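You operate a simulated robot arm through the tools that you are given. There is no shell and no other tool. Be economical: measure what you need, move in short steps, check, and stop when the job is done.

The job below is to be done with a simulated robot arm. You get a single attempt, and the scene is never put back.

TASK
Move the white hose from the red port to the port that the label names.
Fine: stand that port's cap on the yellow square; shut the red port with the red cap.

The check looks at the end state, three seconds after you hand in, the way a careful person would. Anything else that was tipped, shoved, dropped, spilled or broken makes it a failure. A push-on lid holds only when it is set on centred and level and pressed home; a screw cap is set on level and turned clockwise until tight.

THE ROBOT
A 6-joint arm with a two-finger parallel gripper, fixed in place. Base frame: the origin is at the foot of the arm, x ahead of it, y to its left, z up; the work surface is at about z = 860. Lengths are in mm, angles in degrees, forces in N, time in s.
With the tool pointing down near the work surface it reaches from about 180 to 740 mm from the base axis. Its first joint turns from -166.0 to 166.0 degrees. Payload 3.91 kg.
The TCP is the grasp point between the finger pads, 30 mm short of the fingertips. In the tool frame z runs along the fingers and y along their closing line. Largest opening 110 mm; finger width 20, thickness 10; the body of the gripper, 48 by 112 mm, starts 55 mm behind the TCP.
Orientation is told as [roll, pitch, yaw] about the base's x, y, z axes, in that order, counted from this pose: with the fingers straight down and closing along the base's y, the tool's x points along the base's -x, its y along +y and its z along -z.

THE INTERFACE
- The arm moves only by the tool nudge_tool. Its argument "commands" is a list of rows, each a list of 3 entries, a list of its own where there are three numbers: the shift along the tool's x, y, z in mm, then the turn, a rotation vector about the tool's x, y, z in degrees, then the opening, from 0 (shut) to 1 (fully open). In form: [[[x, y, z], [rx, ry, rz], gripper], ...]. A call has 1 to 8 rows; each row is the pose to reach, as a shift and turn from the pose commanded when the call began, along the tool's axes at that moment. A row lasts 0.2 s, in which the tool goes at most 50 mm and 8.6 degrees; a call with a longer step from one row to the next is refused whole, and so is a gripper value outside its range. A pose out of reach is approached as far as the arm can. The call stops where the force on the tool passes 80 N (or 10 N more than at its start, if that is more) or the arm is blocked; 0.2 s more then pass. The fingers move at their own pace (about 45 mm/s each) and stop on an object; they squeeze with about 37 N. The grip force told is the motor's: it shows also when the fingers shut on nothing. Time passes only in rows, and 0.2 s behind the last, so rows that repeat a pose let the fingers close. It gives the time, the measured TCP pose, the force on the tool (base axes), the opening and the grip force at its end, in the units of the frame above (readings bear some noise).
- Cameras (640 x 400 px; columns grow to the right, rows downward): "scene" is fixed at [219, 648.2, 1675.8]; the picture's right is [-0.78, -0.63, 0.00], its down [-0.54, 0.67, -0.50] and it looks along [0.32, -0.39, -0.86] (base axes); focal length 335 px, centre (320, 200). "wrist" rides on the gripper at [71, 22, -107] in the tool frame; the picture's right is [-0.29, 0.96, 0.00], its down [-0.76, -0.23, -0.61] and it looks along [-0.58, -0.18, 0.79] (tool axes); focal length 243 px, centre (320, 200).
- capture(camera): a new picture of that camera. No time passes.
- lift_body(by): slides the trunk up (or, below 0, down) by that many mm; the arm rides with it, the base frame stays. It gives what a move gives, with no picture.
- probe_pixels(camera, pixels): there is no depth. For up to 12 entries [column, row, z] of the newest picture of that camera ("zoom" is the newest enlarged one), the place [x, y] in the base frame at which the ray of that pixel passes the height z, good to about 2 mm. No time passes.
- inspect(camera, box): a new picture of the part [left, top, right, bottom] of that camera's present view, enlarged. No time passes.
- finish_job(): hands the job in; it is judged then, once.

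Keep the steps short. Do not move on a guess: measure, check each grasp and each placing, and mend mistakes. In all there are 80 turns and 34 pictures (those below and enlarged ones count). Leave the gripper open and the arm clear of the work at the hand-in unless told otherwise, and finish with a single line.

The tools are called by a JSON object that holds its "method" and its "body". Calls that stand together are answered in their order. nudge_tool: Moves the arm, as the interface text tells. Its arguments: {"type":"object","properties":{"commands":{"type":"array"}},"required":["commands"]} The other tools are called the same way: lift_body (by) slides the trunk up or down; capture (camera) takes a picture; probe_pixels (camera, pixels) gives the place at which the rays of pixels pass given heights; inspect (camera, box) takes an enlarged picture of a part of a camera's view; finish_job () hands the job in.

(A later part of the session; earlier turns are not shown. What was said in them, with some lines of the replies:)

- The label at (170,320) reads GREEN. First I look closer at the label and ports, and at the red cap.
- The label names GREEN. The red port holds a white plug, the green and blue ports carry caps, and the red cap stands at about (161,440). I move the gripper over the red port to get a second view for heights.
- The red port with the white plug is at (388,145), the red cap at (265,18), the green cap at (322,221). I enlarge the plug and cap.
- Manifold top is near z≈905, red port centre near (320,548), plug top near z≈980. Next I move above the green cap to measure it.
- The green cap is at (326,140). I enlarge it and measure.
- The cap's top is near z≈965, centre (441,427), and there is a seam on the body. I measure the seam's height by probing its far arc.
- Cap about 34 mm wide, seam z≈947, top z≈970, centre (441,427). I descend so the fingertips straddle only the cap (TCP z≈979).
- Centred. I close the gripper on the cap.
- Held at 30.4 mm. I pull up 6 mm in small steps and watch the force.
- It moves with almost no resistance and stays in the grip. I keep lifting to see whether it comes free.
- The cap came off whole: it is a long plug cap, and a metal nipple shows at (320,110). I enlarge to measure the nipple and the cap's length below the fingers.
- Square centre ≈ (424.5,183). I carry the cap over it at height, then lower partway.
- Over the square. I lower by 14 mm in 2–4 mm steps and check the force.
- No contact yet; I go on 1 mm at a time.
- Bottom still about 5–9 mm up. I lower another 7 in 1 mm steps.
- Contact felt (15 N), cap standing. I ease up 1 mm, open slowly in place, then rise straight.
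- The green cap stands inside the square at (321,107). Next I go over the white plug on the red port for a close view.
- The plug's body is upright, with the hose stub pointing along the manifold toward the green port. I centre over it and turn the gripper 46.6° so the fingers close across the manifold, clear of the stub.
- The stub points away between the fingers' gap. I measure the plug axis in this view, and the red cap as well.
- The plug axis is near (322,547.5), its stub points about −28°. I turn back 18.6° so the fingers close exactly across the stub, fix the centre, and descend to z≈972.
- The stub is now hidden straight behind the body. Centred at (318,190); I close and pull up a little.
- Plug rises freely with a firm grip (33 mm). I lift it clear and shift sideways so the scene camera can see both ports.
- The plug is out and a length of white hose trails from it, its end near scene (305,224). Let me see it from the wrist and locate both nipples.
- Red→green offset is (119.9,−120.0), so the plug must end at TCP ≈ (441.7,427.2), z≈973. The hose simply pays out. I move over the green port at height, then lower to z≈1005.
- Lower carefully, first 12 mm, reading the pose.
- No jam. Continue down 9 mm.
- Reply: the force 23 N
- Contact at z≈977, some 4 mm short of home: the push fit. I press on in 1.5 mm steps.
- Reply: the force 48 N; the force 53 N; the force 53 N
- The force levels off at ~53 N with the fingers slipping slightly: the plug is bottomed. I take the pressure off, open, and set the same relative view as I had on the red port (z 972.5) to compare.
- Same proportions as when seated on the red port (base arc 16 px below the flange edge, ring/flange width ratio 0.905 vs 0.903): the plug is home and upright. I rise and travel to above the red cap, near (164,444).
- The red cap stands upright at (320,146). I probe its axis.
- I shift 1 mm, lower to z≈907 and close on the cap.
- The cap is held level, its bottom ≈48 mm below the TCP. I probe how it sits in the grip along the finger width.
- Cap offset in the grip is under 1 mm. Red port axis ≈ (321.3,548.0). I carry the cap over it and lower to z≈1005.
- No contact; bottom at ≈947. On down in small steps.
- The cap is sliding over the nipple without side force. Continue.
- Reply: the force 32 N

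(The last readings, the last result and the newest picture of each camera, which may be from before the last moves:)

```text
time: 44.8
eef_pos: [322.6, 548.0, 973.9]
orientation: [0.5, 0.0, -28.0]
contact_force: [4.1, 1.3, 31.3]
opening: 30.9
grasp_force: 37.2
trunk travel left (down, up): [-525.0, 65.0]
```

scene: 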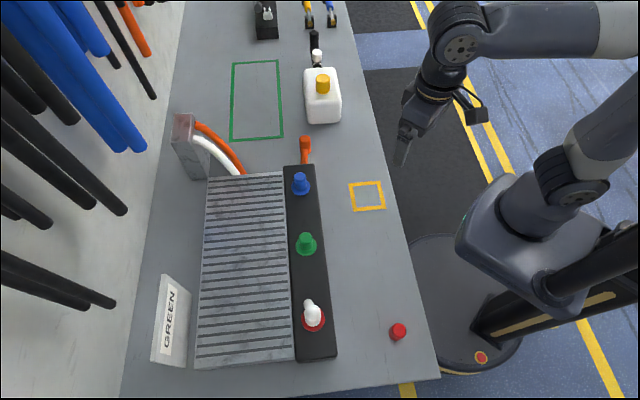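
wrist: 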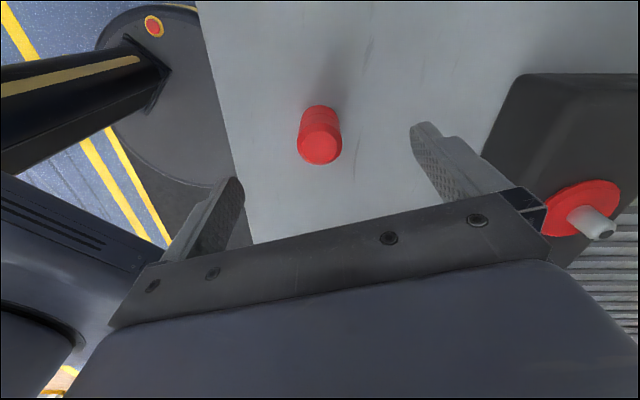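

{"method": "nudge_tool", "body": {"commands": [[[0, 0, 1.5], [0, 0, 0], 0], [[0, 0, 3], [0, 0, 0], 0], [[0, 0, 4], [0, 0, 0], 0]]}}

{"method": "nudge_tool", "body": {"commands": [[[0, 0, 1], [0, 0, 0], 0], [[0, 0, 2], [0, 0, 0], 0], [[0, 0, 3], [0, 0, 0], 0]]}}

```text
time: 45.6
eef_pos: [322.4, 546.9, 974.2]
orientation: [0.6, 0.0, -28.0]
contact_force: [4.1, 0.7, 45.7]
opening: 30.9
grasp_force: 37.1
trunk travel left (down, up): [-525.0, 65.0]
```

```text
time: 46.4
eef_pos: [322.9, 547.2, 965.1]
orientation: [0.2, 0.0, -28.0]
contact_force: [4.8, 6.4, 26.1]
opening: 30.9
grasp_force: 36.9
trunk travel left (down, up): [-525.0, 65.0]
```

The tool dropped 9 mm with the force falling: either the cap snapped home or the fingers slipped. I look.

{"method": "inspect", "body": {"camera": "wrist", "box": [256, 110, 384, 220]}}

```text
3.64 times, centred on (320, 165) of wrist
```

zoom: 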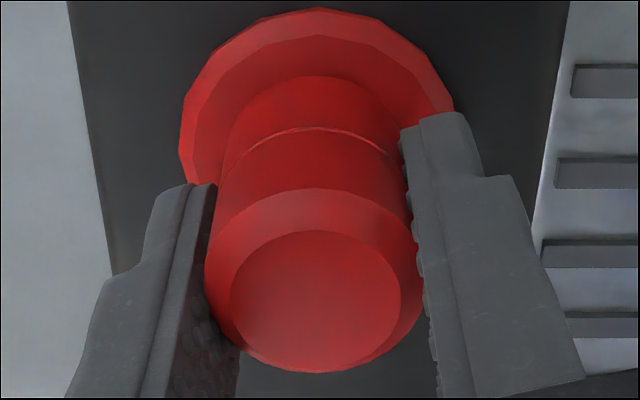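

The fingers slid down the cap, which itself sits with top ≈970–972 and base on the flange just like the green cap did when seated: it is bottomed at ~46 N and level. I relax, open, and rise.

{"method": "nudge_tool", "body": {"commands": [[[0, 0, -2.5], [0, 0, 0], 0], [[0, 0, -2.5], [0, 0, 0], 0.5], [[0, 0, -2.5], [0, 0, 0], 0.7], [[0, 0, -2.5], [0, 0, 0], 0.7], [[0, 0, -20], [0, 0, 0], 0.7], [[0, 0, -60], [0, 0, 0], 0.7]]}}

```text
time: 47.8
eef_pos: [321.7, 546.7, 1025.2]
orientation: [-0.1, -0.1, -28.0]
contact_force: [0.9, -0.5, -0.5]
opening: 76.7
grasp_force: 0.0
trunk travel left (down, up): [-525.0, 65.0]
```

As a check and to make sure it is home, I shut the fingers and press straight down on the cap's flat top.

{"method": "nudge_tool", "body": {"commands": [[[0, 0, 0], [0, 0, 0], 0], [[0, 0, 0], [0, 0, 0], 0], [[0, 0, 0], [0, 0, 0], 0], [[0, 0, 0], [0, 0, 0], 0], [[0, 0, 0], [0, 0, 0], 0], [[0, 0, 10], [0, 0, 0], 0], [[0, 0, 17], [0, 0, 0], 0], [[0, 0, 20], [0, 0, 0], 0]]}}

{"method": "nudge_tool", "body": {"commands": [[[0, 0, 1.5], [0, 0, 0], 0], [[0, 0, 3], [0, 0, 0], 0], [[0, 0, 4.5], [0, 0, 0], 0], [[0, 0, 6], [0, 0, 0], 0], [[0, 0, 7.5], [0, 0, 0], 0]]}}

```text
time: 49.6
eef_pos: [320.8, 548.0, 1004.7]
orientation: [0.0, 0.0, -28.0]
contact_force: [0.5, -0.3, -0.1]
opening: 0.1
grasp_force: 37.0
trunk travel left (down, up): [-525.0, 65.0]
```

```text
time: 50.8
eef_pos: [320.6, 547.7, 1003.7]
orientation: [0.7, 0.0, -28.0]
contact_force: [0.1, 1.9, 43.5]
opening: 0.2
grasp_force: 37.1
trunk travel left (down, up): [-525.0, 65.0]
```

Solid contact with the top at z≈973.5. A bit more pressure.

{"method": "nudge_tool", "body": {"commands": [[[0, 0, 1.5], [0, 0, 0], 0], [[0, 0, 3], [0, 0, 0], 0], [[0, 0, 4], [0, 0, 0], 0]]}}

```text
time: 51.6
eef_pos: [322.0, 547.4, 1002.6]
orientation: [1.1, 0.0, -28.0]
contact_force: [-3.7, -0.2, 58.9]
opening: 0.0
grasp_force: 36.3
trunk travel left (down, up): [-525.0, 65.0]
```

{"method": "nudge_tool", "body": {"commands": [[[0, 0, 1], [0, 0, 0], 0], [[0, 0, 2], [0, 0, 0], 0], [[0, 0, 3], [0, 0, 0], 0], [[0, 0, 4], [0, 0, 0], 0]]}}

```text
time: 52.6
eef_pos: [321.8, 547.2, 1002.6]
orientation: [1.5, 0.1, -28.0]
contact_force: [-7.4, -7.0, 75.1]
opening: 0.1
grasp_force: 36.6
trunk travel left (down, up): [-525.0, 65.0]
```

Firm at 75 N: the red cap is home. I lift off, move aside, and open so the last picture can show everything.

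{"method": "nudge_tool", "body": {"commands": [[[0, 0, -12], [0, 0, 0], 0], [[0, 0, -55], [0, 0, 0], 0], [[0, 0, -100], [0, 0, 0], 0], [[0, -45, -120], [0, 0, 0], 0], [[0, -90, -120], [0, 0, 0], 0], [[0, -135, -120], [0, 0, 0], 0], [[0, -180, -120], [0, 0, 0], 0], [[0, -225, -120], [0, 0, 0], 0]]}}

{"method": "inspect", "body": {"camera": "scene", "box": [240, 160, 400, 340]}}

```text
time: 54.4
eef_pos: [216.3, 347.3, 1109.1]
orientation: [0.0, 0.0, -28.1]
contact_force: [-0.3, 0.0, 0.9]
opening: 0.0
grasp_force: 36.7
trunk travel left (down, up): [-525.0, 65.0]
```

```text
2.22 times, centred on (320, 250) of scene
```

zoom: 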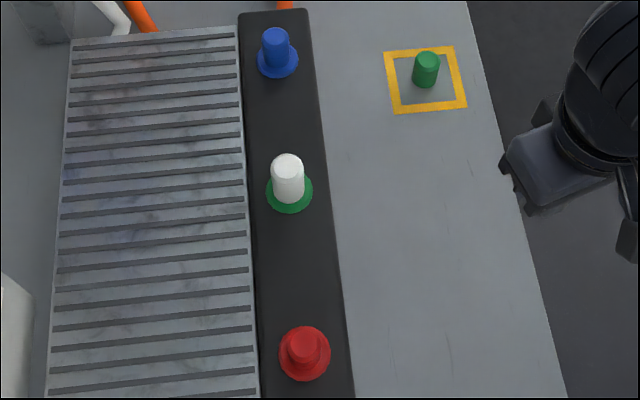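

Everything looks in place. I check the white plug's top height at zoom (287,164) against the blue and red caps.

{"method": "probe_pixels", "body": {"camera": "zoom", "pixels": [[287, 164, 970], [287, 164, 980], [287, 164, 990], [276, 35, 970], [276, 35, 980], [304, 335, 970], [304, 335, 980], [426, 57, 900], [426, 84, 860]]}}

```text
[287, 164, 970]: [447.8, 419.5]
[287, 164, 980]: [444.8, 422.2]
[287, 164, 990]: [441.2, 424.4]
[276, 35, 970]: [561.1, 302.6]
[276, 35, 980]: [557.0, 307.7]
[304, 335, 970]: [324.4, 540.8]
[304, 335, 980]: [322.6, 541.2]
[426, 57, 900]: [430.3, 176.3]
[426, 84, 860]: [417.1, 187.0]
```

I also press the white plug's flat top with shut fingers to be sure it is fully home; moving over it at height first.

{"method": "nudge_tool", "body": {"commands": [[[-32, 35, 0], [0, 0, 0], 0], [[-65, 70, 0], [0, 0, 0], 0], [[-97, 105, 0], [0, 0, 0], 0], [[-129, 140, 0], [0, 0, 0], 0], [[-161.4, 175.3, 0], [0, 0, 0], 0], [[-161.4, 175.3, 40], [0, 0, 0], 0], [[-161.4, 175.3, 80], [0, 0, 0], 0], [[-161.4, 175.3, 80], [0, 0, 0], 0]]}}

{"method": "nudge_tool", "body": {"commands": [[[0, 0, 3], [0, 0, 0], 0], [[0, 0, 6], [0, 0, 0], 0], [[0, 0, 9], [0, 0, 0], 0], [[0, 0, 12], [0, 0, 0], 0]]}}

```text
time: 56.2
eef_pos: [441.9, 428.8, 1029.1]
orientation: [-0.1, 0.0, -28.0]
contact_force: [-0.5, 0.4, 0.4]
opening: 0.0
grasp_force: 36.9
trunk travel left (down, up): [-525.0, 65.0]
```

```text
time: 57.2
eef_pos: [441.8, 428.0, 1016.3]
orientation: [0.0, 0.0, -28.0]
contact_force: [0.5, -0.3, 3.8]
opening: 0.0
grasp_force: 37.2
trunk travel left (down, up): [-525.0, 65.0]
```

Touching at z≈1016. I press gradually.

{"method": "nudge_tool", "body": {"commands": [[[0, 0, 2], [0, 0, 0], 0], [[0, 0, 4], [0, 0, 0], 0], [[0, 0, 6], [0, 0, 0], 0]]}}

{"method": "nudge_tool", "body": {"commands": [[[0, 0, 1.5], [0, 0, 0], 0], [[0, 0, 3], [0, 0, 0], 0], [[0, 0, 4.5], [0, 0, 0], 0]]}}

```text
time: 58.0
eef_pos: [442.0, 428.1, 1017.2]
orientation: [0.7, -0.2, -27.9]
contact_force: [0.8, 1.0, 45.4]
opening: 0.0
grasp_force: 37.0
trunk travel left (down, up): [-525.0, 65.0]
```

```text
time: 58.8
eef_pos: [441.7, 428.2, 1016.5]
orientation: [1.0, -0.3, -28.0]
contact_force: [-1.7, -1.8, 65.8]
opening: 0.1
grasp_force: 37.2
trunk travel left (down, up): [-525.0, 65.0]
```

It does not budge at 66 N: home. I lift off, open, and retreat to a clear place.

{"method": "nudge_tool", "body": {"commands": [[[0, 0, -14], [0, 0, 0], 0], [[0, 0, -60], [0, 0, 0], 0.3], [[0, 0, -105], [0, 0, 0], 0.6], [[20, -40, -125], [0, 0, 0], 1], [[40, -80, -130], [0, 0, 0], 1], [[60, -120, -130], [0, 0, 0], 1], [[80, -160, -130], [0, 0, 0], 1], [[80, -160, -130], [0, 0, 0], 1]]}}

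```text
time: 60.6
eef_pos: [295.8, 323.9, 1136.3]
orientation: [0.0, 0.0, -28.0]
contact_force: [-0.2, -0.2, -0.7]
opening: 110.1
grasp_force: 0.0
trunk travel left (down, up): [-525.0, 65.0]
```

The gripper is open and the arm is clear of the work. I hand in.

{"method": "finish_job", "body": {}}

```text
The job is handed in.
```

The white hose is now on the green port, the green cap stands inside the yellow square, and the red cap closes the red port; the hose plug and the red cap were both pressed until they stopped moving.
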